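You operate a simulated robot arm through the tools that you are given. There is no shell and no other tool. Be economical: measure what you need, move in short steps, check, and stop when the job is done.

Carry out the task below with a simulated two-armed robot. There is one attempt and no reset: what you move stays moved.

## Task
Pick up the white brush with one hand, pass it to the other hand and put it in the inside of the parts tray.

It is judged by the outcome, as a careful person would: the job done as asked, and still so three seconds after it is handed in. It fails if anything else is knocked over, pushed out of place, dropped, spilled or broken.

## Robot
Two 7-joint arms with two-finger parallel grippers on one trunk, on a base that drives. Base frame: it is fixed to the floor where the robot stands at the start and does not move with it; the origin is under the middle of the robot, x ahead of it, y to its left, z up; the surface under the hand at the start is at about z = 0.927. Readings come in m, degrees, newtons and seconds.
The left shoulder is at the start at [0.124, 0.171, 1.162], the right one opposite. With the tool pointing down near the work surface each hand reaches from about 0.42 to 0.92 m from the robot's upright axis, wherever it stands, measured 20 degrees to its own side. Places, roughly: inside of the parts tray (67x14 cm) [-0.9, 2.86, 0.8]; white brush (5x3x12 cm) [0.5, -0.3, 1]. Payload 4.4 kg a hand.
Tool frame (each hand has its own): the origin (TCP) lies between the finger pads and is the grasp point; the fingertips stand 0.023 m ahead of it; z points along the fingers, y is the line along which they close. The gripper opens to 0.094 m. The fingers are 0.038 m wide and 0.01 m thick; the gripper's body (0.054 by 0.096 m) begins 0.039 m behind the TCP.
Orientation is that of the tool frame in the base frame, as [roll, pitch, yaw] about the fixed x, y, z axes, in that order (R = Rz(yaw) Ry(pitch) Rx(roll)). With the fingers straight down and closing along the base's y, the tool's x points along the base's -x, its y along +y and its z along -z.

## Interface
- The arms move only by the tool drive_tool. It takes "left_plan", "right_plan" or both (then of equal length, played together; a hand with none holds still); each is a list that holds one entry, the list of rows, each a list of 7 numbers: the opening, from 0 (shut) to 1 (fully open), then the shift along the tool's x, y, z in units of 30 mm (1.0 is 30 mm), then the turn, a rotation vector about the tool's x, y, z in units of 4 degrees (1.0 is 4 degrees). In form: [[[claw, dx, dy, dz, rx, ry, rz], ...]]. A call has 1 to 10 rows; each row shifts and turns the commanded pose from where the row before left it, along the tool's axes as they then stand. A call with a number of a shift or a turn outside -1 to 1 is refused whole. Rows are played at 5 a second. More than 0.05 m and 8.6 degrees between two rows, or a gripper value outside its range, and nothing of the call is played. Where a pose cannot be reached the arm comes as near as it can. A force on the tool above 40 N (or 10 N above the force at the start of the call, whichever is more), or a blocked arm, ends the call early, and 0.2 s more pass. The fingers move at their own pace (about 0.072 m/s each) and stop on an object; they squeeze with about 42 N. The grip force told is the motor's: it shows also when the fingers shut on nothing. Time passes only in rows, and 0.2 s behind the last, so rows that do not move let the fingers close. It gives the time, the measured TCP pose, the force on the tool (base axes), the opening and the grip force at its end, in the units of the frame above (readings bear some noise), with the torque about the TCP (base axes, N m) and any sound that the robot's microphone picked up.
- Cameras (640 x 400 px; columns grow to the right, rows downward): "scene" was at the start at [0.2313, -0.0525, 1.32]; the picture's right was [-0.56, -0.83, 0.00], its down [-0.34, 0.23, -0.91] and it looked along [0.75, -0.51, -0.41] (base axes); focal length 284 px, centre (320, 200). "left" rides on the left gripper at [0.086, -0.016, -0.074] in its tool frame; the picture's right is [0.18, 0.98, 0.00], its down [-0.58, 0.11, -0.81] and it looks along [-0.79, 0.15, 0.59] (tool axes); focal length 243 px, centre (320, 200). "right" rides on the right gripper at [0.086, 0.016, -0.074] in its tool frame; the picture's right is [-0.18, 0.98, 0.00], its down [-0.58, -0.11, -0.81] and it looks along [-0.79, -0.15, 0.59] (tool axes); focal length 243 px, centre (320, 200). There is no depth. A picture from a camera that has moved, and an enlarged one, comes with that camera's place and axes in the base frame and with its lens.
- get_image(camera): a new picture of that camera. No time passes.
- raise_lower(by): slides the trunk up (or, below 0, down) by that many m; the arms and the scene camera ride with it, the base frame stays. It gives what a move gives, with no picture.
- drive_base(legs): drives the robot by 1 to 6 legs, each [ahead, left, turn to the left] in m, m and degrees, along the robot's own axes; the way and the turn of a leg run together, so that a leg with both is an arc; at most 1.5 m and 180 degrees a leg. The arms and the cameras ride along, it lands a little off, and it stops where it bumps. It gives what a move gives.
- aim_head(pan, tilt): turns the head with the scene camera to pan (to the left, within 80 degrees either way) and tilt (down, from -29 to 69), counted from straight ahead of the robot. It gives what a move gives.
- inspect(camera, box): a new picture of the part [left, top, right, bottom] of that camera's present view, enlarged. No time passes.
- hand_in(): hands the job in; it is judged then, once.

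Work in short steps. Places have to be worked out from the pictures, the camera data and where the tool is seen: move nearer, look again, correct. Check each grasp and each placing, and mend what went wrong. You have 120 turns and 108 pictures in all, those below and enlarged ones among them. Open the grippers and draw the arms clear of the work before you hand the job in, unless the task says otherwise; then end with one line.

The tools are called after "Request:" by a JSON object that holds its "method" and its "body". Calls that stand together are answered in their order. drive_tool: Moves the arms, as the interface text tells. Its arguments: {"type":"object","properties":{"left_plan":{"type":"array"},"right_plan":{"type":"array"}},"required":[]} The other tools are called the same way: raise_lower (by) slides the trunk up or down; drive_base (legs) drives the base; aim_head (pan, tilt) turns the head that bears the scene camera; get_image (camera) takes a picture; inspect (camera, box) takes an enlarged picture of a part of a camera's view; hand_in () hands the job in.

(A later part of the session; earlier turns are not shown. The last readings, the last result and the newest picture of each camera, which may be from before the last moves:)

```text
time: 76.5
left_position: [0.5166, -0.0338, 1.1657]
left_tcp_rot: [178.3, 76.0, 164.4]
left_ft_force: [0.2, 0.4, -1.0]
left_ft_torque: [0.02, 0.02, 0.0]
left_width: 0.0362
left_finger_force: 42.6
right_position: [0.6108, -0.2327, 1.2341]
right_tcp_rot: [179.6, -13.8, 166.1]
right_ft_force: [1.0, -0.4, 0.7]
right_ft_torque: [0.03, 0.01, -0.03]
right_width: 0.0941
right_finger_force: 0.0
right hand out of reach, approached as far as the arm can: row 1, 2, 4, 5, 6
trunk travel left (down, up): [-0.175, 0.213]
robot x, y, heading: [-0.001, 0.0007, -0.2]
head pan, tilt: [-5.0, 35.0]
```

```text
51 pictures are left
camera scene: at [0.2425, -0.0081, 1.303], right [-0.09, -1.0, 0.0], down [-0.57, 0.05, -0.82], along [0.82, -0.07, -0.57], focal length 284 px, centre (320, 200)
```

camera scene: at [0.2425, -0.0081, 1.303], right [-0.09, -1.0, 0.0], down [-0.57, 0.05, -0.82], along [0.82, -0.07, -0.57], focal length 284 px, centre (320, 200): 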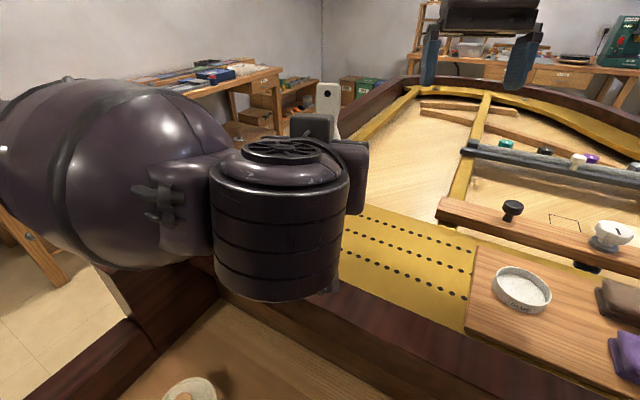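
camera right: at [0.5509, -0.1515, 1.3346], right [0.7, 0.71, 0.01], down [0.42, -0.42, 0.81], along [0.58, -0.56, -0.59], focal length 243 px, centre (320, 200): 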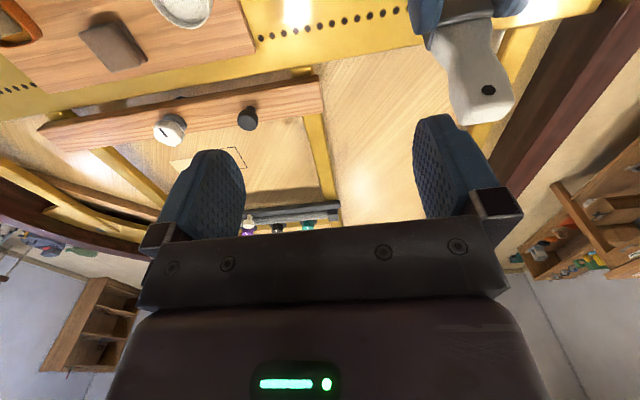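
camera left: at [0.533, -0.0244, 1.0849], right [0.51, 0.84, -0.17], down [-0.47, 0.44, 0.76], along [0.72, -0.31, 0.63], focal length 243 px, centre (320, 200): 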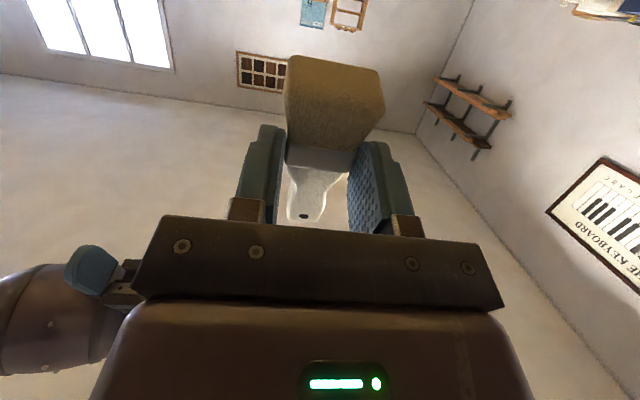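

Yaw isn't the limit; the right arm simply can't come that far left in its present posture. I'll move the handover to the right instead: the right hand backs off, then the left hand carries the brush to about (0.52,-0.25).

Request:
{"method": "drive_tool", "body": {"right_plan": [[[1, 0.5, -0.87, -0.3, 0, -0.35, 0], [1, 0.5, -0.87, -0.3, 0, -0.35, 0], [1, 0.5, -0.87, -0.3, 0, -0.35, 0], [1, 0.5, -0.87, -0.3, 0, -0.35, 0], [1, 0.5, -0.87, -0.3, 0, -0.35, 0], [1, 0.5, -0.87, -0.2, 0, -0.35, 0], [1, 0.5, -0.87, -0.2, 0, -0.35, 0], [1, 0.5, -0.87, -0.2, 0, -0.35, 0], [1, 0.5, -0.87, 0, 0, -0.35, 0], [1, 0.5, -0.87, 0, 0, -0.3, 0]]]}}

Request:
{"method": "drive_tool", "body": {"left_plan": [[[0, 0, -0.8, 0.1, 0.4, 0, 0.1], [0, 0, -0.8, 0.1, 0.4, 0, 0.1], [0, 0, -0.8, 0.1, 0.4, 0, 0.1], [0, 0, -0.8, 0.1, 0.4, 0, 0.1], [0, 0, -0.8, 0.1, 0.4, 0, 0.1], [0, 0, -0.8, 0.1, 0.4, 0, 0.1], [0, 0, -0.6, 0.1, 0.4, 0, 0.1], [0, 0, 0, 0, 0, 0, 0]]]}}

Request:
{"method": "get_image", "body": {"camera": "scene"}}

```text
time: 78.9
left_position: [0.5182, -0.0369, 1.165]
left_tcp_rot: [178.0, 75.9, 164.1]
left_ft_force: [-0.4, -0.4, -2.1]
left_ft_torque: [-0.04, 0.01, -0.03]
left_width: 0.0365
left_finger_force: 41.6
right_position: [0.436, -0.4422, 1.2806]
right_tcp_rot: [-176.0, -6.9, 166.0]
right_ft_force: [0.9, -0.2, -0.9]
right_ft_torque: [0.06, 0.04, 0.01]
right_width: 0.0941
right_finger_force: 0.0
right hand out of reach, approached as far as the arm can: row 9
trunk travel left (down, up): [-0.175, 0.213]
robot x, y, heading: [0.0023, 0.0017, -0.3]
head pan, tilt: [-5.0, 35.0]
stopped in row 10 (right hand): the arm was blocked; the commanded pose is now the measured one
```

```text
time: 80.7
left_position: [0.4857, -0.1927, 1.1582]
left_tcp_rot: [178.3, 75.9, 153.0]
left_ft_force: [-0.6, -0.3, -1.0]
left_ft_torque: [0.01, 0.0, -0.02]
left_width: 0.0362
left_finger_force: 41.7
right_position: [0.4345, -0.4393, 1.2832]
right_tcp_rot: [-175.8, -6.7, 165.9]
right_ft_force: [0.2, 0.2, 0.6]
right_ft_torque: [0.0, -0.02, 0.02]
right_width: 0.094
right_finger_force: 0.1
trunk travel left (down, up): [-0.175, 0.213]
robot x, y, heading: [-0.002, 0.0045, 0.0]
head pan, tilt: [-5.0, 35.0]
```

```text
50 pictures are left
camera scene: at [0.243, -0.0075, 1.3028], right [-0.09, -1.0, 0.0], down [-0.57, 0.05, -0.82], along [0.82, -0.07, -0.57], focal length 284 px, centre (320, 200)
```

scene: 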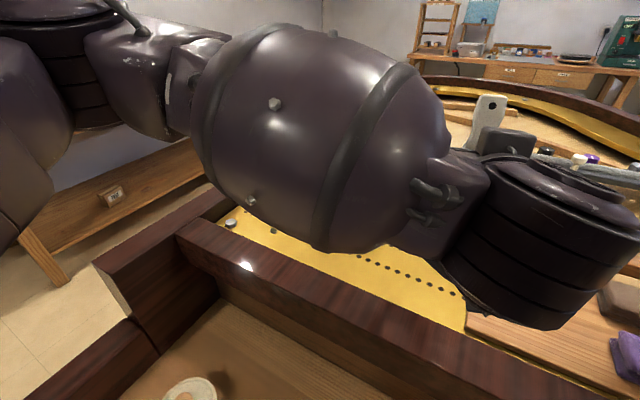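

The right arm reported being blocked, so I need to see its posture before going further.

Request:
{"method": "aim_head", "body": {"pan": -65, "tilt": 25}}

Request:
{"method": "get_image", "body": {"camera": "scene"}}

Request:
{"method": "get_image", "body": {"camera": "right"}}

```text
time: 82.0
left_position: [0.4862, -0.1931, 1.1589]
left_tcp_rot: [178.2, 76.0, 153.0]
left_ft_force: [-0.3, -0.6, -0.3]
left_ft_torque: [0.04, 0.03, -0.03]
left_width: 0.0365
left_finger_force: 42.1
right_position: [0.4352, -0.4384, 1.2823]
right_tcp_rot: [-175.9, -6.7, 166.0]
right_ft_force: [-0.9, -0.3, 0.3]
right_ft_torque: [-0.02, 0.01, -0.01]
right_width: 0.0939
right_finger_force: 0.1
trunk travel left (down, up): [-0.175, 0.213]
robot x, y, heading: [0.0, 0.0016, -0.0]
head pan, tilt: [-65.0, 25.0]
```

```text
49 pictures are left
camera scene: at [0.1942, -0.0836, 1.3187], right [-0.91, -0.42, 0.0], down [-0.18, 0.38, -0.91], along [0.38, -0.82, -0.42], focal length 284 px, centre (320, 200)
```

scene: 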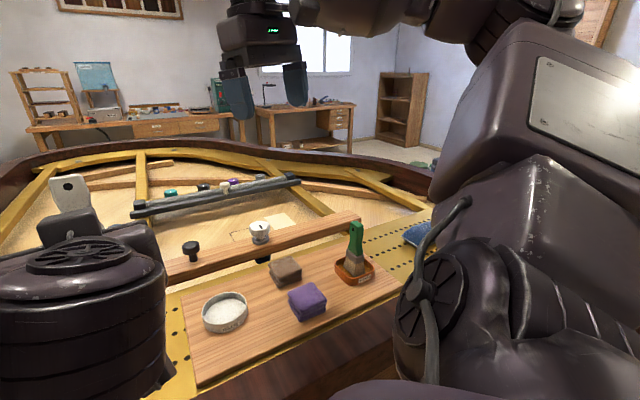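

```text
48 pictures are left
camera right: at [0.3651, -0.3992, 1.3655], right [0.41, 0.91, -0.09], down [0.64, -0.21, 0.74], along [0.65, -0.36, -0.67], focal length 243 px, centre (320, 200)
```

right: 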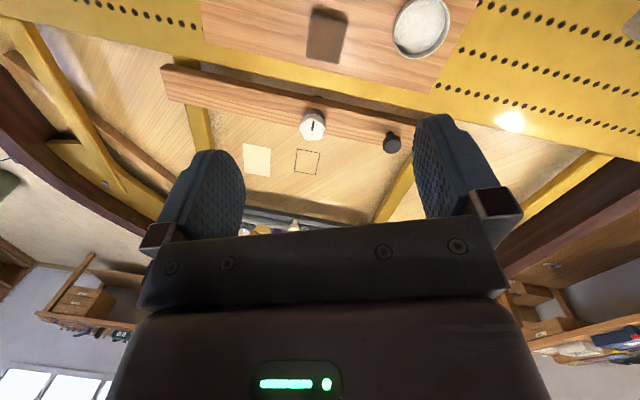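

Nothing external is touched; the right arm is just folded tight. I'll move the brush another 6 cm to the right and, in a separate step, bring the right hand forward and level.

Request:
{"method": "drive_tool", "body": {"left_plan": [[[0, -0.07, -0.6, 0.28, 0, 0, 0], [0, -0.07, -0.6, 0.28, 0, 0, 0], [0, -0.07, -0.6, 0.28, 0, 0, 0], [0, 0, 0, 0, 0, 0, 0]]]}}

Request:
{"method": "drive_tool", "body": {"right_plan": [[[1, -0.5, 0, -0.4, 0.33, 0.6, 0.5], [1, -0.5, 0, -0.4, 0.33, 0.6, 0.5], [1, -0.5, 0, -0.2, 0.33, 0.6, 0.5], [1, -0.5, 0, 0, 0, 0, 0.5], [1, 0, 0, 0, 0, 0, 0.5], [1, 0, 0, 0, 0, 0, 0]]]}}

Request:
{"method": "get_image", "body": {"camera": "scene"}}

```text
time: 83.0
left_position: [0.4849, -0.2524, 1.158]
left_tcp_rot: [178.4, 76.2, 153.0]
left_ft_force: [-0.7, -0.4, -0.4]
left_ft_torque: [0.02, 0.03, -0.01]
left_width: 0.0362
left_finger_force: 42.2
right_position: [0.4363, -0.4401, 1.282]
right_tcp_rot: [-175.8, -6.7, 166.0]
right_ft_force: [0.1, 0.4, 0.2]
right_ft_torque: [-0.01, 0.0, -0.01]
right_width: 0.094
right_finger_force: 0.1
trunk travel left (down, up): [-0.175, 0.213]
robot x, y, heading: [-0.0013, -0.0002, 0.5]
head pan, tilt: [-65.0, 25.0]
```

```text
time: 84.4
left_position: [0.486, -0.2539, 1.1575]
left_tcp_rot: [178.3, 76.1, 152.9]
left_ft_force: [-0.1, -0.5, -1.3]
left_ft_torque: [0.04, 0.04, 0.01]
left_width: 0.0361
left_finger_force: 41.8
right_position: [0.4956, -0.4545, 1.3005]
right_tcp_rot: [-169.8, -12.4, 155.0]
right_ft_force: [0.5, 0.0, 0.9]
right_ft_torque: [-0.02, -0.03, 0.0]
right_width: 0.094
right_finger_force: 0.0
trunk travel left (down, up): [-0.175, 0.213]
robot x, y, heading: [-0.0017, 0.0043, -0.2]
head pan, tilt: [-65.0, 25.0]
```

```text
47 pictures are left
camera scene: at [0.1943, -0.0836, 1.3186], right [-0.91, -0.42, 0.0], down [-0.18, 0.38, -0.91], along [0.38, -0.82, -0.42], focal length 284 px, centre (320, 200)
```

scene: 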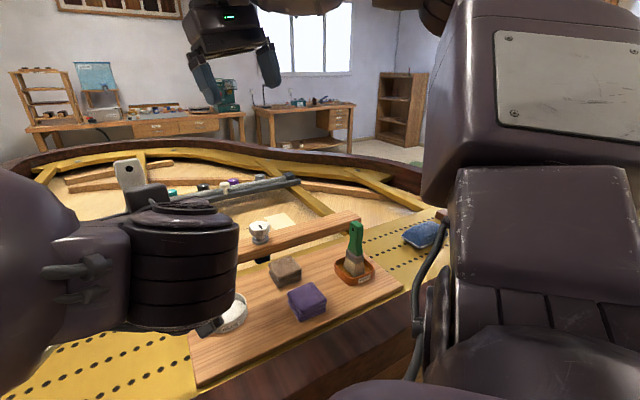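

I turned the right tool's roll the wrong way. I'll correct that (-10°) and slide it in to about 9 cm above the grip point, passing well over the handle.

Request:
{"method": "drive_tool", "body": {"right_plan": [[[1, 0, 0, 0, -0.85, 0.15, 0], [1, 0, 0, 0, -0.85, 0.15, 0], [1, 0, 0, 0, -0.85, 0.1, 0], [1, 0.2, 0.84, 0.1, 0, 0, 0], [1, 0.2, 0.84, 0.1, 0, 0, 0], [1, 0.2, 0.84, 0.1, 0, 0, 0], [1, 0.2, 0.84, 0.1, 0, 0, 0], [1, 0.2, 0.84, 0.1, 0, 0, 0], [1, 0.15, 0.84, 0.1, 0, 0, 0], [1, 0, 0, 0, 0, 0, 0]]]}}

Request:
{"method": "get_image", "body": {"camera": "right"}}

Request:
{"method": "get_image", "body": {"camera": "scene"}}

```text
time: 86.6
left_position: [0.4845, -0.254, 1.1577]
left_tcp_rot: [178.2, 76.1, 152.9]
left_ft_force: [-0.7, 0.8, -0.4]
left_ft_torque: [0.01, 0.0, 0.01]
left_width: 0.036
left_finger_force: 42.1
right_position: [0.5267, -0.3039, 1.2922]
right_tcp_rot: [179.9, -14.0, 154.9]
right_ft_force: [0.0, 0.4, 0.2]
right_ft_torque: [0.02, 0.06, -0.01]
right_width: 0.0939
right_finger_force: 0.1
trunk travel left (down, up): [-0.175, 0.213]
robot x, y, heading: [-0.0004, -0.0005, -0.1]
head pan, tilt: [-65.0, 25.0]
```

```text
46 pictures are left
camera right: at [0.4737, -0.2601, 1.3858], right [0.58, 0.81, -0.04], down [0.64, -0.42, 0.64], along [0.5, -0.4, -0.77], focal length 243 px, centre (320, 200)
```

right: 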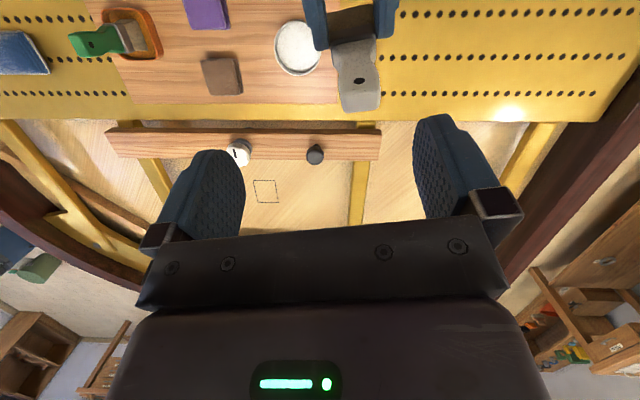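

```text
45 pictures are left
camera scene: at [0.1939, -0.0841, 1.3187], right [-0.91, -0.42, 0.0], down [-0.18, 0.38, -0.91], along [0.38, -0.82, -0.42], focal length 284 px, centre (320, 200)
```

scene: 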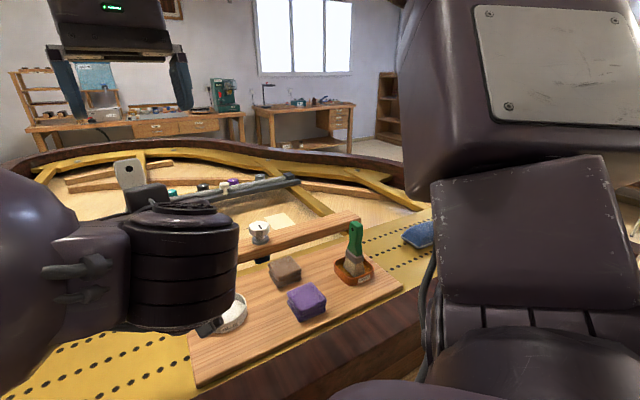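

No reach problem now. Before going down, I'll check exactly how the handle sits in the left hand.

Request:
{"method": "get_image", "body": {"camera": "left"}}

Request:
{"method": "inspect", "body": {"camera": "scene", "box": [60, 120, 220, 240]}}

Request:
{"method": "inspect", "body": {"camera": "right", "box": [290, 0, 430, 120]}}

```text
44 pictures are left
camera left: at [0.3946, -0.2274, 1.0904], right [0.38, 0.91, -0.17], down [-0.54, 0.37, 0.76], along [0.75, -0.2, 0.63], focal length 243 px, centre (320, 200)
```

left: 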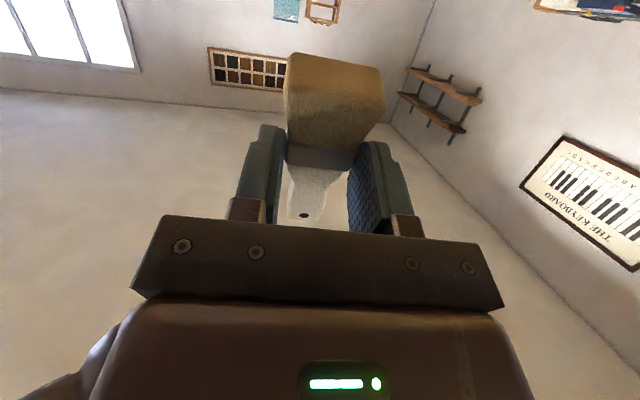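

```text
3.33 times, centred on (140, 180) of scene
camera zoom: at [0.1939, -0.0841, 1.3187], right [-0.91, -0.42, 0.0], down [-0.18, 0.38, -0.91], along [0.38, -0.82, -0.42], focal length 945 px, centre (920, 267)
```

zoom: 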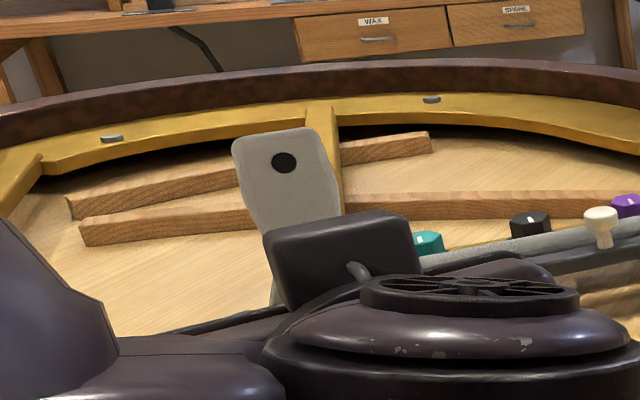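

```text
3.33 times, centred on (360, 60) of right
camera zoom: at [0.4737, -0.2601, 1.3858], right [0.58, 0.81, -0.04], down [0.64, -0.42, 0.64], along [0.5, -0.4, -0.77], focal length 809 px, centre (187, 667)
```

zoom: 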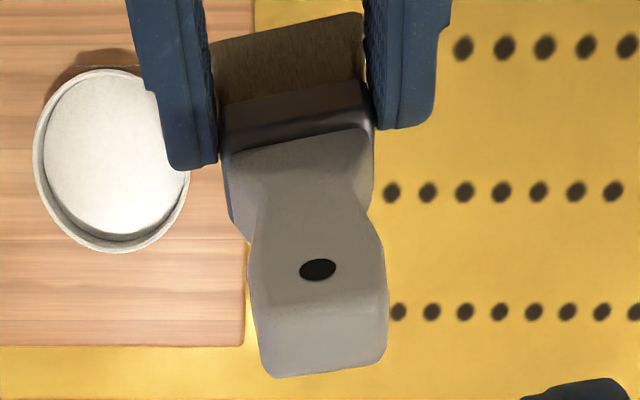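

Triangulating right and scene views puts the handle end at about (0.530,-0.276,1.218), leaning forward a bit, so the right grip target is (0.522,-0.273,1.198). I'll centre the right hand and come down partway to check.

Request:
{"method": "drive_tool", "body": {"right_plan": [[[1, -0.1, 0.42, 0, 0, 0, 0], [1, -0.1, 0.42, 0, 0, 0, 0], [1, 0, 0, 0.6, 0, 0, 0], [1, 0, 0, 0.6, 0, 0, 0], [1, 0, 0, 0.3, 0, 0, 0], [1, 0, 0, 0, 0, 0, 0]]]}}

Request:
{"method": "get_image", "body": {"camera": "right"}}

Request:
{"method": "inspect", "body": {"camera": "scene", "box": [20, 20, 260, 240]}}

```text
time: 88.0
left_position: [0.4842, -0.2532, 1.1585]
left_tcp_rot: [178.3, 76.1, 153.0]
left_ft_force: [0.8, 0.0, -0.5]
left_ft_torque: [0.0, 0.01, -0.02]
left_width: 0.0363
left_finger_force: 42.1
right_position: [0.5328, -0.2776, 1.247]
right_tcp_rot: [-180.0, -14.0, 155.0]
right_ft_force: [-0.5, 0.2, -0.5]
right_ft_torque: [0.01, 0.01, -0.01]
right_width: 0.0939
right_finger_force: 0.1
trunk travel left (down, up): [-0.175, 0.213]
robot x, y, heading: [-0.0013, 0.0005, 0.2]
head pan, tilt: [-65.0, 25.0]
```

```text
41 pictures are left
camera right: at [0.4794, -0.2341, 1.3406], right [0.58, 0.81, -0.04], down [0.64, -0.42, 0.64], along [0.5, -0.4, -0.77], focal length 243 px, centre (320, 200)
```

right: 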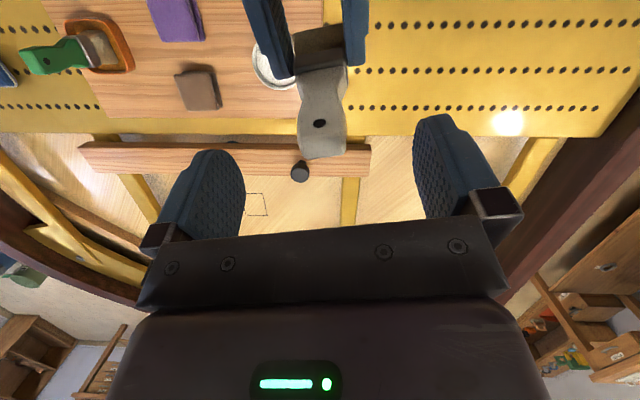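

```text
1.82 times, centred on (140, 130) of scene
camera zoom: at [0.1941, -0.0835, 1.3187], right [-0.91, -0.42, 0.0], down [-0.18, 0.38, -0.91], along [0.38, -0.82, -0.42], focal length 516 px, centre (647, 327)
```

zoom: 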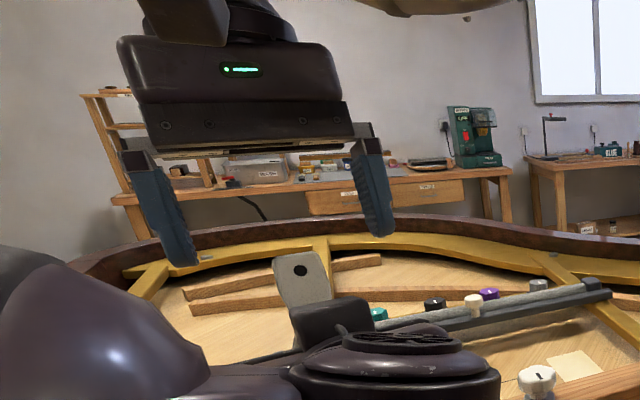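

The handle is centred between the right fingers, with its end about 3 cm below the TCP. I'll go down another 51 mm along the tool axis and check again.

Request:
{"method": "drive_tool", "body": {"right_plan": [[[1, 0, 0, 0.5, 0, 0, 0], [1, 0, 0, 0.5, 0, 0, 0], [1, 0, 0, 0.4, 0, 0, 0], [1, 0, 0, 0.3, 0, 0, 0], [1, 0, 0, 0, 0, 0, 0]]]}}

Request:
{"method": "get_image", "body": {"camera": "right"}}

Request:
{"method": "get_image", "body": {"camera": "left"}}

Request:
{"method": "inspect", "body": {"camera": "scene", "box": [20, 60, 260, 240]}}

```text
time: 89.2
left_position: [0.4851, -0.2538, 1.158]
left_tcp_rot: [178.2, 76.1, 152.9]
left_ft_force: [0.1, 0.6, -0.1]
left_ft_torque: [0.01, 0.02, -0.01]
left_width: 0.0361
left_finger_force: 42.1
right_position: [0.5206, -0.2712, 1.1988]
right_tcp_rot: [-180.0, -14.1, 154.9]
right_ft_force: [0.0, 0.8, -0.2]
right_ft_torque: [0.01, 0.02, 0.01]
right_width: 0.0938
right_finger_force: 0.0
trunk travel left (down, up): [-0.175, 0.213]
robot x, y, heading: [0.0013, -0.0038, -0.1]
head pan, tilt: [-65.0, 25.0]
```

```text
39 pictures are left
camera right: at [0.4681, -0.2289, 1.2919], right [0.58, 0.81, -0.04], down [0.64, -0.42, 0.64], along [0.5, -0.4, -0.77], focal length 243 px, centre (320, 200)
```

right: 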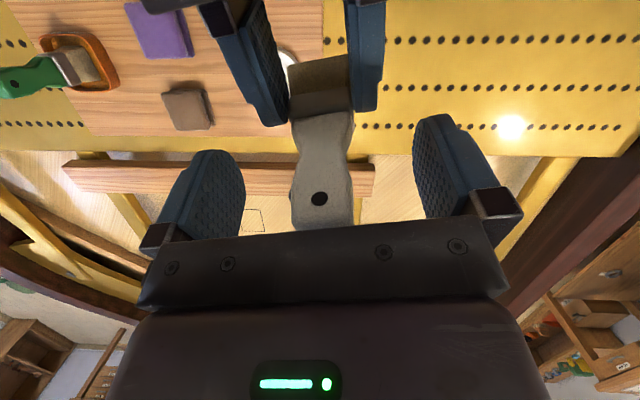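

```text
38 pictures are left
camera left: at [0.3948, -0.2269, 1.0905], right [0.38, 0.91, -0.17], down [-0.54, 0.37, 0.76], along [0.75, -0.2, 0.63], focal length 243 px, centre (320, 200)
```

left: 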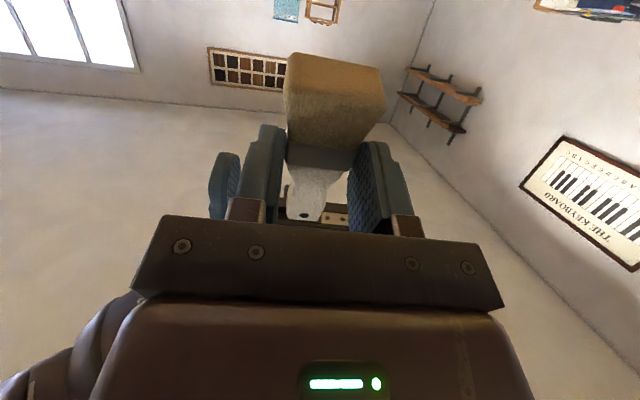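

```text
2.22 times, centred on (140, 150) of scene
camera zoom: at [0.194, -0.0836, 1.3187], right [-0.91, -0.42, 0.0], down [-0.18, 0.38, -0.91], along [0.38, -0.82, -0.42], focal length 630 px, centre (720, 311)
```

zoom: 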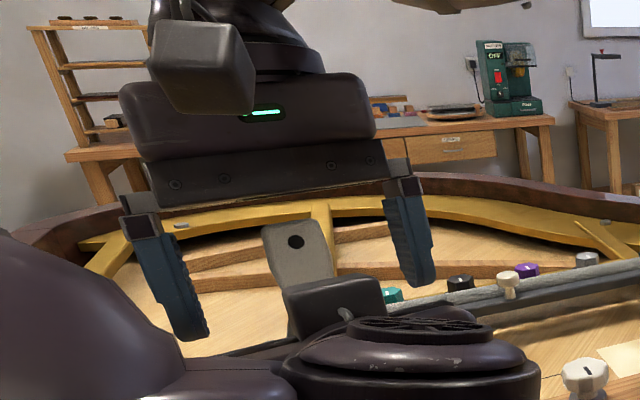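

The right fingertips have about 7 mm of clearance above the left fingers and the handle is centred. I'll close the right gripper.

Request:
{"method": "drive_tool", "body": {"right_plan": [[[0.6, 0, 0, 0, 0, 0, 0], [0.4, 0, 0, 0, 0, 0, 0], [0.2, 0, 0, 0, 0, 0, 0], [0, 0, 0, 0, 0, 0, 0], [0, 0, 0, 0, 0, 0, 0], [0, 0, 0, 0, 0, 0, 0]]]}}

Request:
{"method": "get_image", "body": {"camera": "right"}}

```text
time: 90.6
left_position: [0.4855, -0.2527, 1.1588]
left_tcp_rot: [178.3, 76.0, 152.9]
left_ft_force: [-2.0, -12.6, 1.3]
left_ft_torque: [0.17, -0.08, -0.29]
left_width: 0.0361
left_finger_force: 41.6
right_position: [0.5216, -0.2709, 1.1989]
right_tcp_rot: [-180.0, -14.0, 154.8]
right_ft_force: [2.9, 12.5, -1.6]
right_ft_torque: [0.29, -0.09, -0.2]
right_width: 0.0268
right_finger_force: 42.4
trunk travel left (down, up): [-0.175, 0.213]
robot x, y, heading: [-0.0002, 0.002, -0.1]
head pan, tilt: [-65.0, 25.0]
```

```text
36 pictures are left
camera right: at [0.4682, -0.2286, 1.2922], right [0.58, 0.81, -0.04], down [0.64, -0.42, 0.64], along [0.5, -0.4, -0.77], focal length 243 px, centre (320, 200)
```

right: 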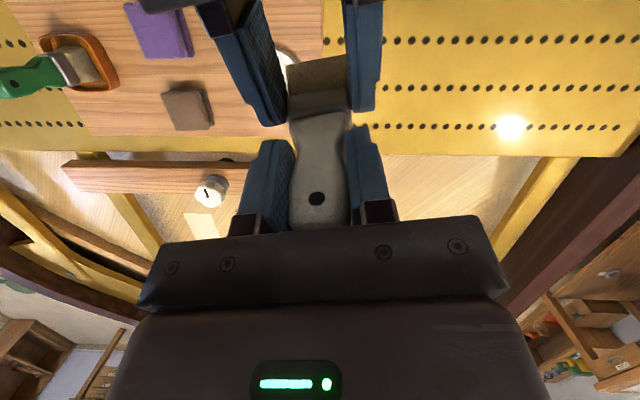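

The right hand grips the handle (26.8 mm, 42 N). Now I'll open the left gripper and back it away along its axis.

Request:
{"method": "drive_tool", "body": {"left_plan": [[[0.3, 0, 0, 0, 0, 0, 0], [0.6, 0, 0, 0, 0, 0, 0], [1, 0, 0, 0, 0, 0, 0], [1, 0, 0, 0, 0, 0, 0], [1, 0, 0, 0, 0, 0, 0]]]}}

Request:
{"method": "drive_tool", "body": {"left_plan": [[[1, 0, 0, -0.6, 0, 0, 0], [1, 0, 0, -0.7, 0, 0, 0], [1, 0.1, 0, -0.7, 0, 0, 0], [1, 0.1, 0.3, -0.5, 0, 0, 0], [1, 0, 0.8, 0, 0, 0, 0], [1, 0, 0.8, 0, 0, 0, 0], [1, 0, 0.8, 0, 0, 0, 0], [1, 0, 0.8, 0, 0, 0, 0], [1, 0, 0, 0, 0, 0, 0]]]}}

Request:
{"method": "get_image", "body": {"camera": "right"}}

Request:
{"method": "get_image", "body": {"camera": "scene"}}

```text
time: 91.8
left_position: [0.4859, -0.2543, 1.1584]
left_tcp_rot: [178.4, 76.0, 152.9]
left_ft_force: [-0.3, 0.4, -0.1]
left_ft_torque: [0.02, -0.01, 0.03]
left_width: 0.0939
left_finger_force: 0.1
right_position: [0.5208, -0.2723, 1.1991]
right_tcp_rot: [180.0, -14.0, 154.9]
right_ft_force: [0.3, 0.2, -0.3]
right_ft_torque: [-0.02, -0.02, 0.01]
right_width: 0.0268
right_finger_force: 41.8
trunk travel left (down, up): [-0.175, 0.213]
robot x, y, heading: [0.0011, -0.001, 0.1]
head pan, tilt: [-65.0, 25.0]
```

```text
time: 93.8
left_position: [0.4638, -0.1263, 1.1701]
left_tcp_rot: [178.0, 76.0, 152.8]
left_ft_force: [0.0, 0.3, 0.3]
left_ft_torque: [0.01, 0.03, 0.03]
left_width: 0.0939
left_finger_force: 0.1
right_position: [0.5206, -0.273, 1.1989]
right_tcp_rot: [180.0, -14.0, 154.8]
right_ft_force: [0.1, -0.1, 0.1]
right_ft_torque: [-0.01, -0.01, 0.04]
right_width: 0.0269
right_finger_force: 41.9
trunk travel left (down, up): [-0.175, 0.213]
robot x, y, heading: [-0.0001, 0.0003, -0.2]
head pan, tilt: [-65.0, 25.0]
```

```text
35 pictures are left
camera right: at [0.468, -0.2295, 1.292], right [0.58, 0.81, -0.04], down [0.64, -0.42, 0.64], along [0.5, -0.4, -0.77], focal length 243 px, centre (320, 200)
```

right: 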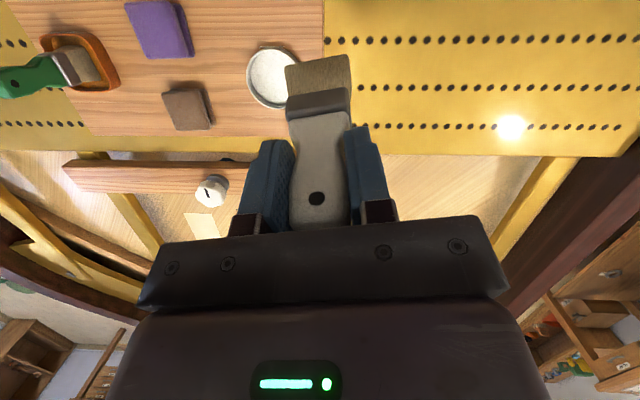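

```text
34 pictures are left
camera scene: at [0.1939, -0.0842, 1.3187], right [-0.91, -0.42, 0.0], down [-0.18, 0.38, -0.91], along [0.38, -0.82, -0.42], focal length 284 px, centre (320, 200)
```

scene: 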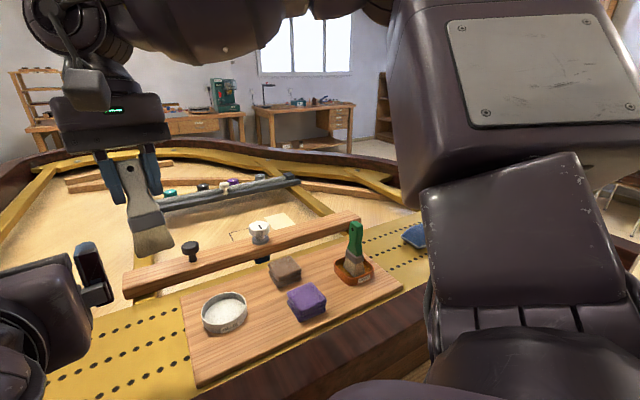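

The right hand alone now holds the brush by the handle. I'll level the right hand and draw it back a bit, and turn the left hand down on its own side for driving.

Request:
{"method": "drive_tool", "body": {"left_plan": [[[1, 0, 0.8, 0, 0, 1, 0], [1, 0, 0.8, 0, 0, 1, 0], [1, 0, 0.8, 0, 0, 1, 0], [1, 0, 0.8, 0, 0, 1, 0], [1, 0, 0.8, 0, 0, 1, 0], [1, 0, 0.5, 0, 0, 1, 0], [1, 0, 0.5, 0, 0, 1, 0], [1, 0, 0.5, 0, 0, 1, 0], [1, 0, 0.5, 0, 0, 1, 0], [1, 0, 0, 0, 0, 1, 0]]], "right_plan": [[[0, 0, 0, -0.2, 0, -0.5, 0], [0, 0, 0, -0.2, 0, -0.5, 0], [0, 0, 0, -0.2, 0, -0.5, 0], [0, 0, 0, -0.2, 0, -0.5, 0], [0, 0, 0, -0.2, 0, -0.5, 0], [0, 0, -0.3, -0.2, 0, -0.5, 0], [0, 0, -0.5, 0, 0, -0.5, 0], [0, 0.2, -0.5, 0, 0, 0, -0.3], [0, 0.2, -0.5, 0, 0, 0, -0.3], [0, 0.2, -0.5, 0, 0, 0, -0.3]]]}}

Request:
{"method": "drive_tool", "body": {"left_plan": [[[1, 0, 0, 0, 0, 1, 0], [1, 0, 0, 0, 0, 1, 0], [1, 0, 0, 0, 0, 1, 0], [1, 0, 0, 0, 0, 1, 0], [1, 0, 0, 0, 0, 1, 0], [1, 0, 0, 0, 0, 1, 0], [1, 0, 0, 0, 0, 1, 0], [1, 0, 0, 0, 0, 1, 0], [1, 0, 0, 0, 0, 1, 0], [1, 0, 0, 0, 0, 0, 0]]], "right_plan": [[[0, 0.3, -0.3, 0, 0, 0, -0.3], [0, 0.3, -0.3, 0, 0, 0, -0.3], [0, 0.3, 0, 0, 0, 0, -0.3], [0, 0.3, 0, 0, 0, 0, -0.3], [0, 0, 0, 0, 0, 0, -0.3], [0, 0, 0, 0, 0, 0, -0.3], [0, 0, 0, 0, 0, 0, -0.3], [0, 0, 0, 0, 0, 0, -0.3], [0, 0, 0, 0, 0, 0, -0.3], [0, 0, 0, 0, 0, 0, 0]]]}}

Request:
{"method": "get_image", "body": {"camera": "right"}}

```text
time: 96.0
left_position: [0.5415, 0.0358, 1.1727]
left_tcp_rot: [179.4, 35.9, 154.2]
left_ft_force: [-0.3, 0.0, -0.2]
left_ft_torque: [0.01, 0.0, 0.03]
left_width: 0.0939
left_finger_force: 0.0
right_position: [0.4819, -0.3317, 1.2348]
right_tcp_rot: [-179.9, 0.0, 158.4]
right_ft_force: [0.2, -0.6, -1.1]
right_ft_torque: [-0.01, -0.04, 0.01]
right_width: 0.0267
right_finger_force: 41.5
trunk travel left (down, up): [-0.175, 0.213]
robot x, y, heading: [0.0004, -0.0004, 0.0]
head pan, tilt: [-65.0, 25.0]
```

```text
time: 98.2
left_position: [0.5403, 0.0363, 1.1723]
left_tcp_rot: [179.6, 0.0, 154.6]
left_ft_force: [0.4, -0.4, 0.6]
left_ft_torque: [-0.01, 0.01, 0.0]
left_width: 0.0942
left_finger_force: 0.1
right_position: [0.4405, -0.3358, 1.2341]
right_tcp_rot: [-180.0, 0.0, 169.3]
right_ft_force: [0.0, -0.9, -0.8]
right_ft_torque: [0.02, 0.01, -0.01]
right_width: 0.0269
right_finger_force: 42.0
trunk travel left (down, up): [-0.175, 0.213]
robot x, y, heading: [-0.0001, 0.0017, 0.0]
head pan, tilt: [-65.0, 25.0]
```

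```text
33 pictures are left
camera right: at [0.3591, -0.3024, 1.3084], right [0.36, 0.93, 0.0], down [0.55, -0.21, 0.81], along [0.75, -0.29, -0.59], focal length 243 px, centre (320, 200)
```

right: 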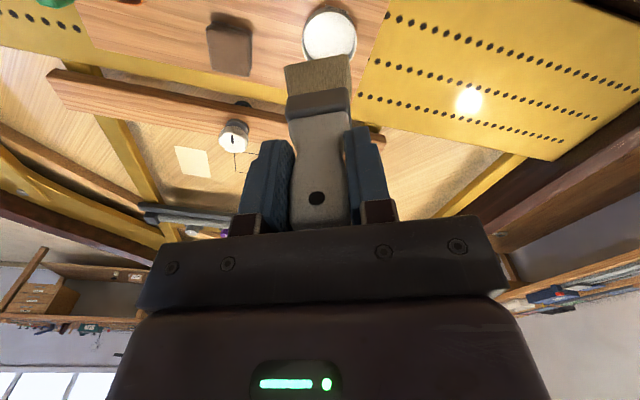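

The brush is secure in the right hand, pointing down. I'll back the base 0.25 m away from the piano, then turn left 90° and look ahead.

Request:
{"method": "drive_base", "body": {"legs": [[-0.25, 0, 0], [0, 0, 90]]}}

Request:
{"method": "aim_head", "body": {"pan": 20, "tilt": 25}}

Request:
{"method": "get_image", "body": {"camera": "scene"}}

```text
time: 103.9
left_position: [-0.2896, 0.5405, 1.1721]
left_tcp_rot: [179.6, 0.0, -115.3]
left_ft_force: [0.1, 0.0, 0.0]
left_ft_torque: [-0.03, 0.01, -0.01]
left_width: 0.0938
left_finger_force: 0.0
right_position: [0.0825, 0.4423, 1.2336]
right_tcp_rot: [180.0, 0.0, -100.5]
right_ft_force: [0.7, 0.2, -0.4]
right_ft_torque: [-0.01, -0.01, -0.02]
right_width: 0.0269
right_finger_force: 42.4
trunk travel left (down, up): [-0.175, 0.213]
robot x, y, heading: [-0.2513, -0.0006, 90.1]
head pan, tilt: [-65.0, 25.0]
```

```text
time: 105.5
left_position: [-0.2888, 0.5407, 1.1725]
left_tcp_rot: [179.7, 0.0, -115.4]
left_ft_force: [-0.4, -0.5, 0.4]
left_ft_torque: [0.0, 0.0, 0.01]
left_width: 0.0938
left_finger_force: 0.1
right_position: [0.0814, 0.4415, 1.2338]
right_tcp_rot: [-179.9, 0.0, -100.7]
right_ft_force: [-0.5, -1.2, -1.0]
right_ft_torque: [0.04, 0.01, 0.01]
right_width: 0.0267
right_finger_force: 42.1
trunk travel left (down, up): [-0.175, 0.213]
robot x, y, heading: [-0.2569, 0.002, 90.2]
head pan, tilt: [20.0, 25.0]
```

```text
32 pictures are left
camera scene: at [-0.2817, 0.239, 1.3187], right [0.94, 0.34, 0.0], down [0.15, -0.4, -0.91], along [-0.31, 0.85, -0.42], focal length 284 px, centre (320, 200)
```

scene: 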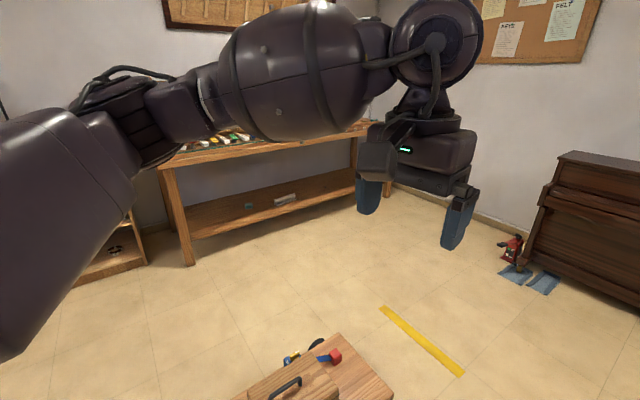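

There is a low wooden box with tools in the path ahead. I'll look down to place it.

Request:
{"method": "aim_head", "body": {"pan": 5, "tilt": 55}}

Request:
{"method": "get_image", "body": {"camera": "scene"}}

```text
time: 106.4
left_position: [-0.2889, 0.5411, 1.173]
left_tcp_rot: [179.7, -0.1, -115.2]
left_ft_force: [1.3, 0.4, -0.1]
left_ft_torque: [0.01, 0.0, -0.01]
left_width: 0.0941
left_finger_force: 0.1
right_position: [0.0818, 0.443, 1.2338]
right_tcp_rot: [-179.9, 0.0, -100.6]
right_ft_force: [-0.3, 0.0, -1.2]
right_ft_torque: [-0.02, -0.03, -0.03]
right_width: 0.0269
right_finger_force: 41.8
trunk travel left (down, up): [-0.175, 0.213]
robot x, y, heading: [-0.2528, -0.0003, 90.1]
head pan, tilt: [5.0, 55.0]
```

```text
31 pictures are left
camera scene: at [-0.2565, 0.2243, 1.2747], right [1.0, 0.09, 0.0], down [0.07, -0.82, -0.57], along [-0.05, 0.57, -0.82], focal length 284 px, centre (320, 200)
```

scene: 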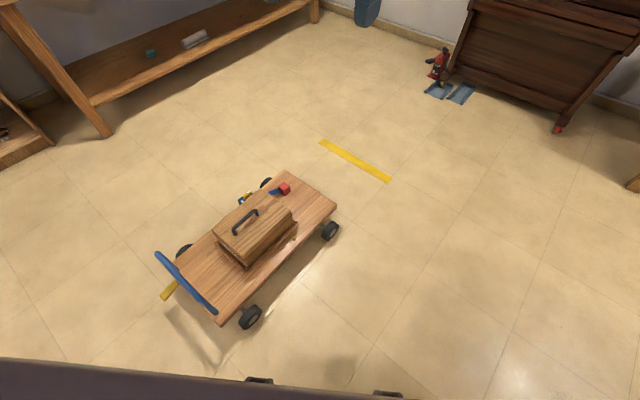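

The cart occupies roughly x -1.0 to -0.22 and y 0.42 to 1.22. I'll pass between it and the piano corner on a heading of about 62°, well centred in the gap, and then turn towards the bench.

Request:
{"method": "drive_base", "body": {"legs": [[0, 0, -28], [0.7, 0, 0]]}}

Request:
{"method": "get_image", "body": {"camera": "scene"}}

```text
time: 111.7
left_position: [0.2961, 1.1092, 1.1722]
left_tcp_rot: [179.6, 0.0, -143.4]
left_ft_force: [-0.3, 0.0, -0.7]
left_ft_torque: [-0.02, 0.0, -0.02]
left_width: 0.0941
left_finger_force: 0.1
right_position: [0.5772, 0.8474, 1.2346]
right_tcp_rot: [-180.0, 0.0, -128.6]
right_ft_force: [-1.1, 0.8, -1.2]
right_ft_torque: [0.03, 0.01, 0.0]
right_width: 0.0272
right_finger_force: 42.2
trunk travel left (down, up): [-0.175, 0.213]
robot x, y, heading: [0.0739, 0.6123, 62.3]
head pan, tilt: [5.0, 55.0]
```

```text
30 pictures are left
camera scene: at [0.1763, 0.8159, 1.2747], right [0.92, -0.39, 0.0], down [-0.32, -0.75, -0.57], along [0.22, 0.53, -0.82], focal length 284 px, centre (320, 200)
```

scene: 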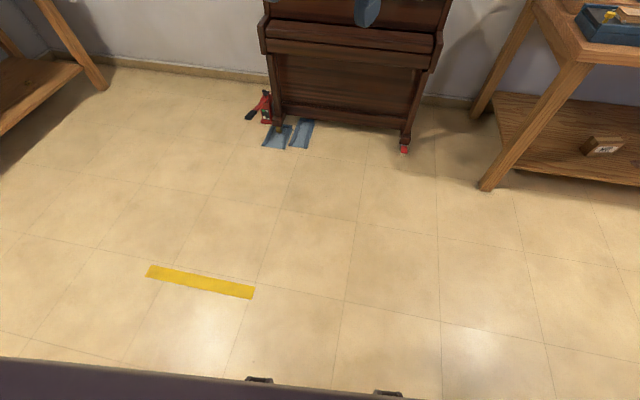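

The gap is clear. I'll go 0.6 m further, turn to about 126° and drive 0.9 m towards the bench, then look.

Request:
{"method": "drive_base", "body": {"legs": [[0.6, 0, 0], [0, 0, 64], [0.9, 0, 0]]}}

Request:
{"method": "aim_head", "body": {"pan": 10, "tilt": 35}}

Request:
{"method": "get_image", "body": {"camera": "scene"}}

```text
time: 122.2
left_position: [-0.5194, 2.2899, 1.1729]
left_tcp_rot: [179.6, -0.1, -79.5]
left_ft_force: [0.0, 0.5, -0.4]
left_ft_torque: [-0.02, 0.0, 0.01]
left_width: 0.0938
left_finger_force: 0.0
right_position: [-0.1614, 2.4288, 1.2339]
right_tcp_rot: [-180.0, 0.0, -64.7]
right_ft_force: [0.5, 0.3, -1.1]
right_ft_torque: [0.0, 0.03, -0.02]
right_width: 0.0268
right_finger_force: 41.6
trunk travel left (down, up): [-0.175, 0.213]
robot x, y, heading: [-0.1772, 1.8722, 126.2]
head pan, tilt: [5.0, 55.0]
```

```text
time: 123.0
left_position: [-0.5187, 2.2908, 1.1733]
left_tcp_rot: [179.6, -0.1, -79.4]
left_ft_force: [-0.6, 0.2, -0.8]
left_ft_torque: [0.0, 0.02, 0.0]
left_width: 0.0941
left_finger_force: 0.1
right_position: [-0.1593, 2.4273, 1.2339]
right_tcp_rot: [180.0, 0.1, -64.7]
right_ft_force: [0.7, -0.3, -0.8]
right_ft_torque: [-0.03, -0.01, -0.02]
right_width: 0.0267
right_finger_force: 41.8
trunk travel left (down, up): [-0.175, 0.213]
robot x, y, heading: [-0.1717, 1.874, 126.1]
head pan, tilt: [10.0, 35.0]
```

```text
29 pictures are left
camera scene: at [-0.3232, 2.0584, 1.3029], right [0.69, 0.72, 0.0], down [0.41, -0.4, -0.82], along [-0.59, 0.57, -0.57], focal length 284 px, centre (320, 200)
```

scene: 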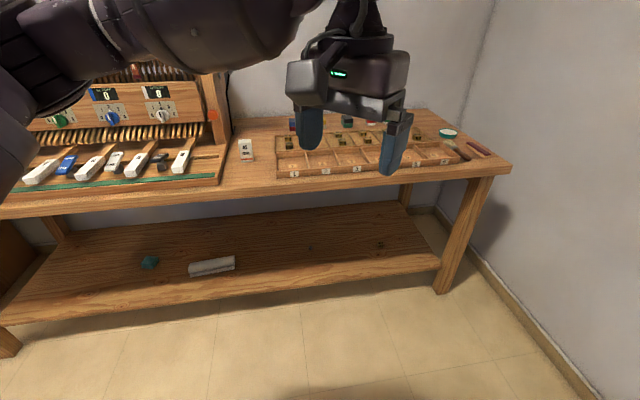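

The tray is visible, running along about 56°. I'll pull the left hand back out of the way, then drive to about (-0.49,2.42) and face the bench at 146°.

Request:
{"method": "drive_tool", "body": {"left_plan": [[[1, 0.8, 0.36, 0, 0, 0, 0], [1, 0.8, 0.36, 0, 0, 0, 0], [1, 0.8, 0.36, 0, 0, 0, 0], [1, 0.8, 0.36, 0, 0, 0, 0], [1, 0.8, 0.36, 0, 0, 0, 0], [1, 0.8, 0.36, 0, 0, 0, 0], [1, 0.8, 0.36, 0, 0, 0, 0], [1, 0, 0, 0, 0, 0, 0]]]}}

Request:
{"method": "drive_base", "body": {"legs": [[0.45, -0.06, 0], [0, 0, 20]]}}

Request:
{"method": "aim_head", "body": {"pan": 0, "tilt": 40}}

Request:
{"method": "get_image", "body": {"camera": "scene"}}

```text
time: 124.8
left_position: [-0.5627, 2.1108, 1.1746]
left_tcp_rot: [179.6, -0.1, -79.4]
left_ft_force: [1.0, -0.4, -0.2]
left_ft_torque: [0.0, 0.01, 0.02]
left_width: 0.0941
left_finger_force: 0.0
right_position: [-0.1592, 2.4274, 1.2324]
right_tcp_rot: [180.0, -0.1, -64.7]
right_ft_force: [0.1, -0.6, -0.1]
right_ft_torque: [-0.02, 0.04, 0.0]
right_width: 0.0268
right_finger_force: 41.4
trunk travel left (down, up): [-0.175, 0.213]
robot x, y, heading: [-0.172, 1.8747, 125.9]
head pan, tilt: [10.0, 35.0]
```

```text
time: 128.6
left_position: [-0.8353, 2.3603, 1.173]
left_tcp_rot: [179.6, 0.0, -59.4]
left_ft_force: [-0.1, -0.3, 0.3]
left_ft_torque: [0.01, -0.04, 0.0]
left_width: 0.094
left_finger_force: 0.1
right_position: [-0.5662, 2.7959, 1.2336]
right_tcp_rot: [180.0, 0.1, -44.7]
right_ft_force: [0.3, 0.9, -0.3]
right_ft_torque: [0.01, -0.02, -0.01]
right_width: 0.0268
right_finger_force: 41.7
trunk travel left (down, up): [-0.175, 0.213]
robot x, y, heading: [-0.3896, 2.2757, 145.9]
head pan, tilt: [10.0, 35.0]
```

```text
time: 129.3
left_position: [-0.8354, 2.3614, 1.1734]
left_tcp_rot: [179.6, -0.1, -59.5]
left_ft_force: [-0.3, 0.4, 0.3]
left_ft_torque: [-0.03, -0.04, -0.03]
left_width: 0.0938
left_finger_force: 0.0
right_position: [-0.5657, 2.7966, 1.234]
right_tcp_rot: [180.0, -0.1, -44.6]
right_ft_force: [-0.3, 0.0, -0.4]
right_ft_torque: [-0.02, -0.01, -0.03]
right_width: 0.0266
right_finger_force: 42.0
trunk travel left (down, up): [-0.175, 0.213]
robot x, y, heading: [-0.3849, 2.2738, 146.3]
head pan, tilt: [0.0, 40.0]
```

```text
28 pictures are left
camera scene: at [-0.5832, 2.405, 1.2954], right [0.56, 0.83, 0.0], down [0.53, -0.36, -0.77], along [-0.64, 0.43, -0.64], focal length 284 px, centre (320, 200)
```

scene: 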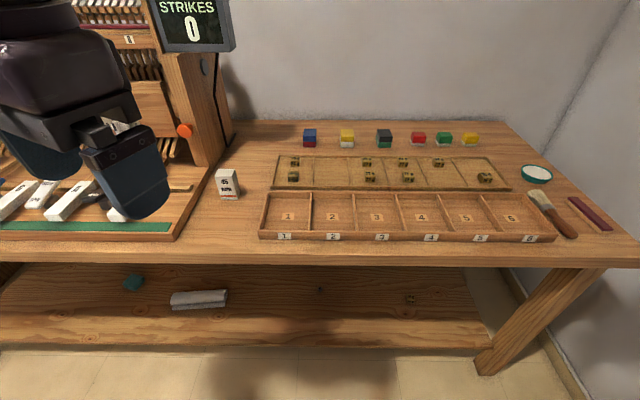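

The front tray with empty compartments 1–6 matches the given place. I'll aim the right hand at compartment 4, at about (-0.885,2.915). First I move the base 0.14 m closer and lower nothing yet, then look at the brush and tray.

Request:
{"method": "drive_base", "body": {"legs": [[0.14, 0, 0]]}}

Request:
{"method": "aim_head", "body": {"pan": -25, "tilt": 40}}

Request:
{"method": "get_image", "body": {"camera": "scene"}}

```text
time: 130.7
left_position: [-0.9517, 2.4388, 1.1741]
left_tcp_rot: [179.6, 0.0, -59.4]
left_ft_force: [-0.2, -0.3, 0.4]
left_ft_torque: [-0.01, 0.02, -0.03]
left_width: 0.0939
left_finger_force: 0.0
right_position: [-0.6819, 2.8749, 1.2336]
right_tcp_rot: [-180.0, 0.0, -44.7]
right_ft_force: [-0.7, 0.7, -1.4]
right_ft_torque: [-0.01, -0.03, -0.02]
right_width: 0.0268
right_finger_force: 42.2
trunk travel left (down, up): [-0.175, 0.213]
robot x, y, heading: [-0.5037, 2.3508, 145.9]
head pan, tilt: [0.0, 40.0]
```

```text
time: 131.6
left_position: [-0.9503, 2.4396, 1.1727]
left_tcp_rot: [179.5, 0.1, -59.4]
left_ft_force: [-0.1, 0.5, 0.7]
left_ft_torque: [-0.05, 0.04, 0.01]
left_width: 0.0941
left_finger_force: 0.1
right_position: [-0.6807, 2.8744, 1.2332]
right_tcp_rot: [180.0, 0.0, -44.6]
right_ft_force: [0.2, 0.8, -0.2]
right_ft_torque: [-0.02, 0.03, 0.03]
right_width: 0.0269
right_finger_force: 42.3
trunk travel left (down, up): [-0.175, 0.213]
robot x, y, heading: [-0.5006, 2.3464, 146.0]
head pan, tilt: [-25.0, 40.0]
```

```text
27 pictures are left
camera scene: at [-0.6715, 2.5079, 1.2954], right [0.86, 0.52, 0.0], down [0.33, -0.55, -0.77], along [-0.4, 0.66, -0.64], focal length 284 px, centre (320, 200)
```

scene: 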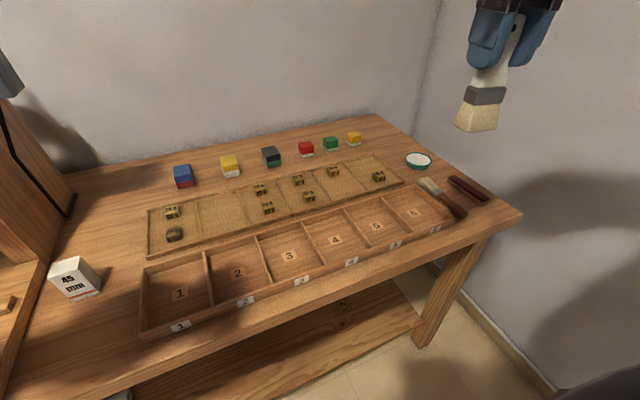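

The view confirms compartment 4's centre at about (-0.878,2.917) with its floor near z ≈ 0.795. I'll move the right hand over it at height, aligning yaw with the tray.

Request:
{"method": "drive_tool", "body": {"right_plan": [[[0, -0.81, 0.514, 0, 0, 0, 0], [0, -0.81, 0.514, 0, 0, 0, 0], [0, -0.81, 0.514, 0, 0, 0, 0], [0, -0.81, 0.514, 0, 0, 0, 0], [0, -0.81, 0.514, 0, 0, 0, 0], [0, -0.81, 0.514, 0, 0, 0, 0], [0, -0.81, 0.514, 0, 0, 0, 0], [0, 0, 0, 0, 0, 0, -0.9], [0, 0, 0, 0, 0, 0, -0.9], [0, 0, 0, 0, 0, 0, -0.85]]]}}

Request:
{"method": "raise_lower", "body": {"by": -0.12}}

Request:
{"method": "get_image", "body": {"camera": "scene"}}

Request:
{"method": "get_image", "body": {"camera": "right"}}

```text
time: 133.8
left_position: [-0.9504, 2.4392, 1.1745]
left_tcp_rot: [179.6, 0.0, -59.4]
left_ft_force: [-0.4, 0.8, 0.4]
left_ft_torque: [0.02, -0.02, 0.01]
left_width: 0.0939
left_finger_force: 0.1
right_position: [-0.8784, 2.9175, 1.2328]
right_tcp_rot: [-180.0, -0.1, -34.1]
right_ft_force: [0.9, 0.1, -0.5]
right_ft_torque: [-0.01, -0.02, -0.01]
right_width: 0.0268
right_finger_force: 42.2
trunk travel left (down, up): [-0.175, 0.213]
robot x, y, heading: [-0.5036, 2.3497, 145.9]
head pan, tilt: [-25.0, 40.0]
```

```text
time: 135.3
left_position: [-0.9886, 2.4631, 0.9853]
left_tcp_rot: [-174.3, -12.7, -60.1]
left_ft_force: [0.0, 0.2, -0.4]
left_ft_torque: [-0.01, 0.04, 0.0]
left_width: 0.0938
left_finger_force: 0.0
right_position: [-0.8754, 2.9166, 1.1155]
right_tcp_rot: [179.9, 0.2, -34.2]
right_ft_force: [0.5, -0.3, -1.9]
right_ft_torque: [0.02, 0.07, -0.02]
right_width: 0.0268
right_finger_force: 42.1
trunk travel left (down, up): [-0.055, 0.333]
robot x, y, heading: [-0.5047, 2.3515, 146.0]
head pan, tilt: [-25.0, 40.0]
```

```text
26 pictures are left
camera scene: at [-0.7678, 2.5729, 1.1489], right [0.86, 0.52, 0.0], down [0.33, -0.55, -0.77], along [-0.4, 0.66, -0.64], focal length 284 px, centre (320, 200)
```

scene: 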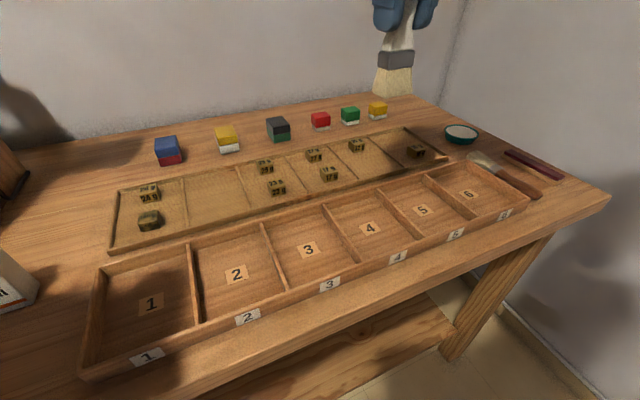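

```text
25 pictures are left
camera right: at [-0.8137, 2.8551, 1.1902], right [-0.7, -0.71, 0.0], down [-0.42, 0.41, 0.81], along [-0.57, 0.57, -0.59], focal length 243 px, centre (320, 200)
```

right: 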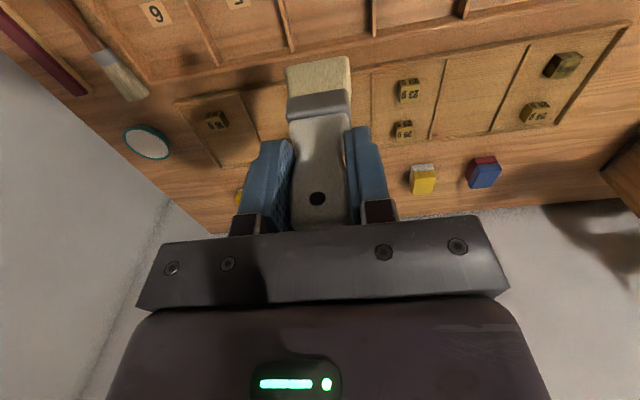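

The trunk leaned forward as it lowered, and the left hand dropped and tilted. I'll check the left hand's surroundings before continuing.

Request:
{"method": "get_image", "body": {"camera": "left"}}

Request:
{"method": "aim_head", "body": {"pan": 25, "tilt": 40}}

Request:
{"method": "get_image", "body": {"camera": "scene"}}

```text
24 pictures are left
camera left: at [-0.9468, 2.411, 1.0768], right [-0.75, -0.66, -0.06], down [-0.53, 0.55, 0.64], along [-0.4, 0.51, -0.76], focal length 243 px, centre (320, 200)
```

left: 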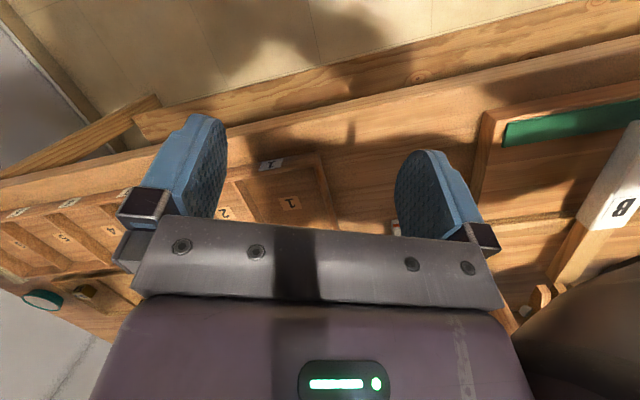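

```text
time: 136.4
left_position: [-0.9891, 2.4654, 0.9842]
left_tcp_rot: [-174.2, -12.8, -60.1]
left_ft_force: [0.5, -0.9, 0.5]
left_ft_torque: [0.01, 0.0, 0.02]
left_width: 0.0939
left_finger_force: 0.0
right_position: [-0.8782, 2.9178, 1.1123]
right_tcp_rot: [-180.0, 0.1, -34.1]
right_ft_force: [0.1, 0.0, -1.4]
right_ft_torque: [0.0, 0.02, 0.0]
right_width: 0.0271
right_finger_force: 41.5
trunk travel left (down, up): [-0.055, 0.333]
robot x, y, heading: [-0.5033, 2.3488, 146.0]
head pan, tilt: [25.0, 40.0]
```

```text
23 pictures are left
camera scene: at [-0.8092, 2.5143, 1.148], right [0.16, 0.99, 0.0], down [0.63, -0.1, -0.77], along [-0.76, 0.12, -0.64], focal length 284 px, centre (320, 200)
```

scene: 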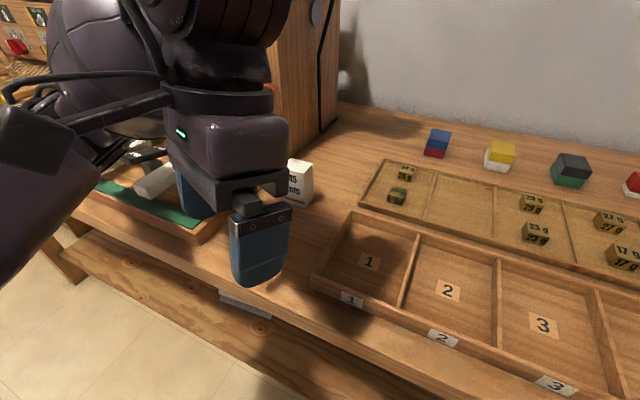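

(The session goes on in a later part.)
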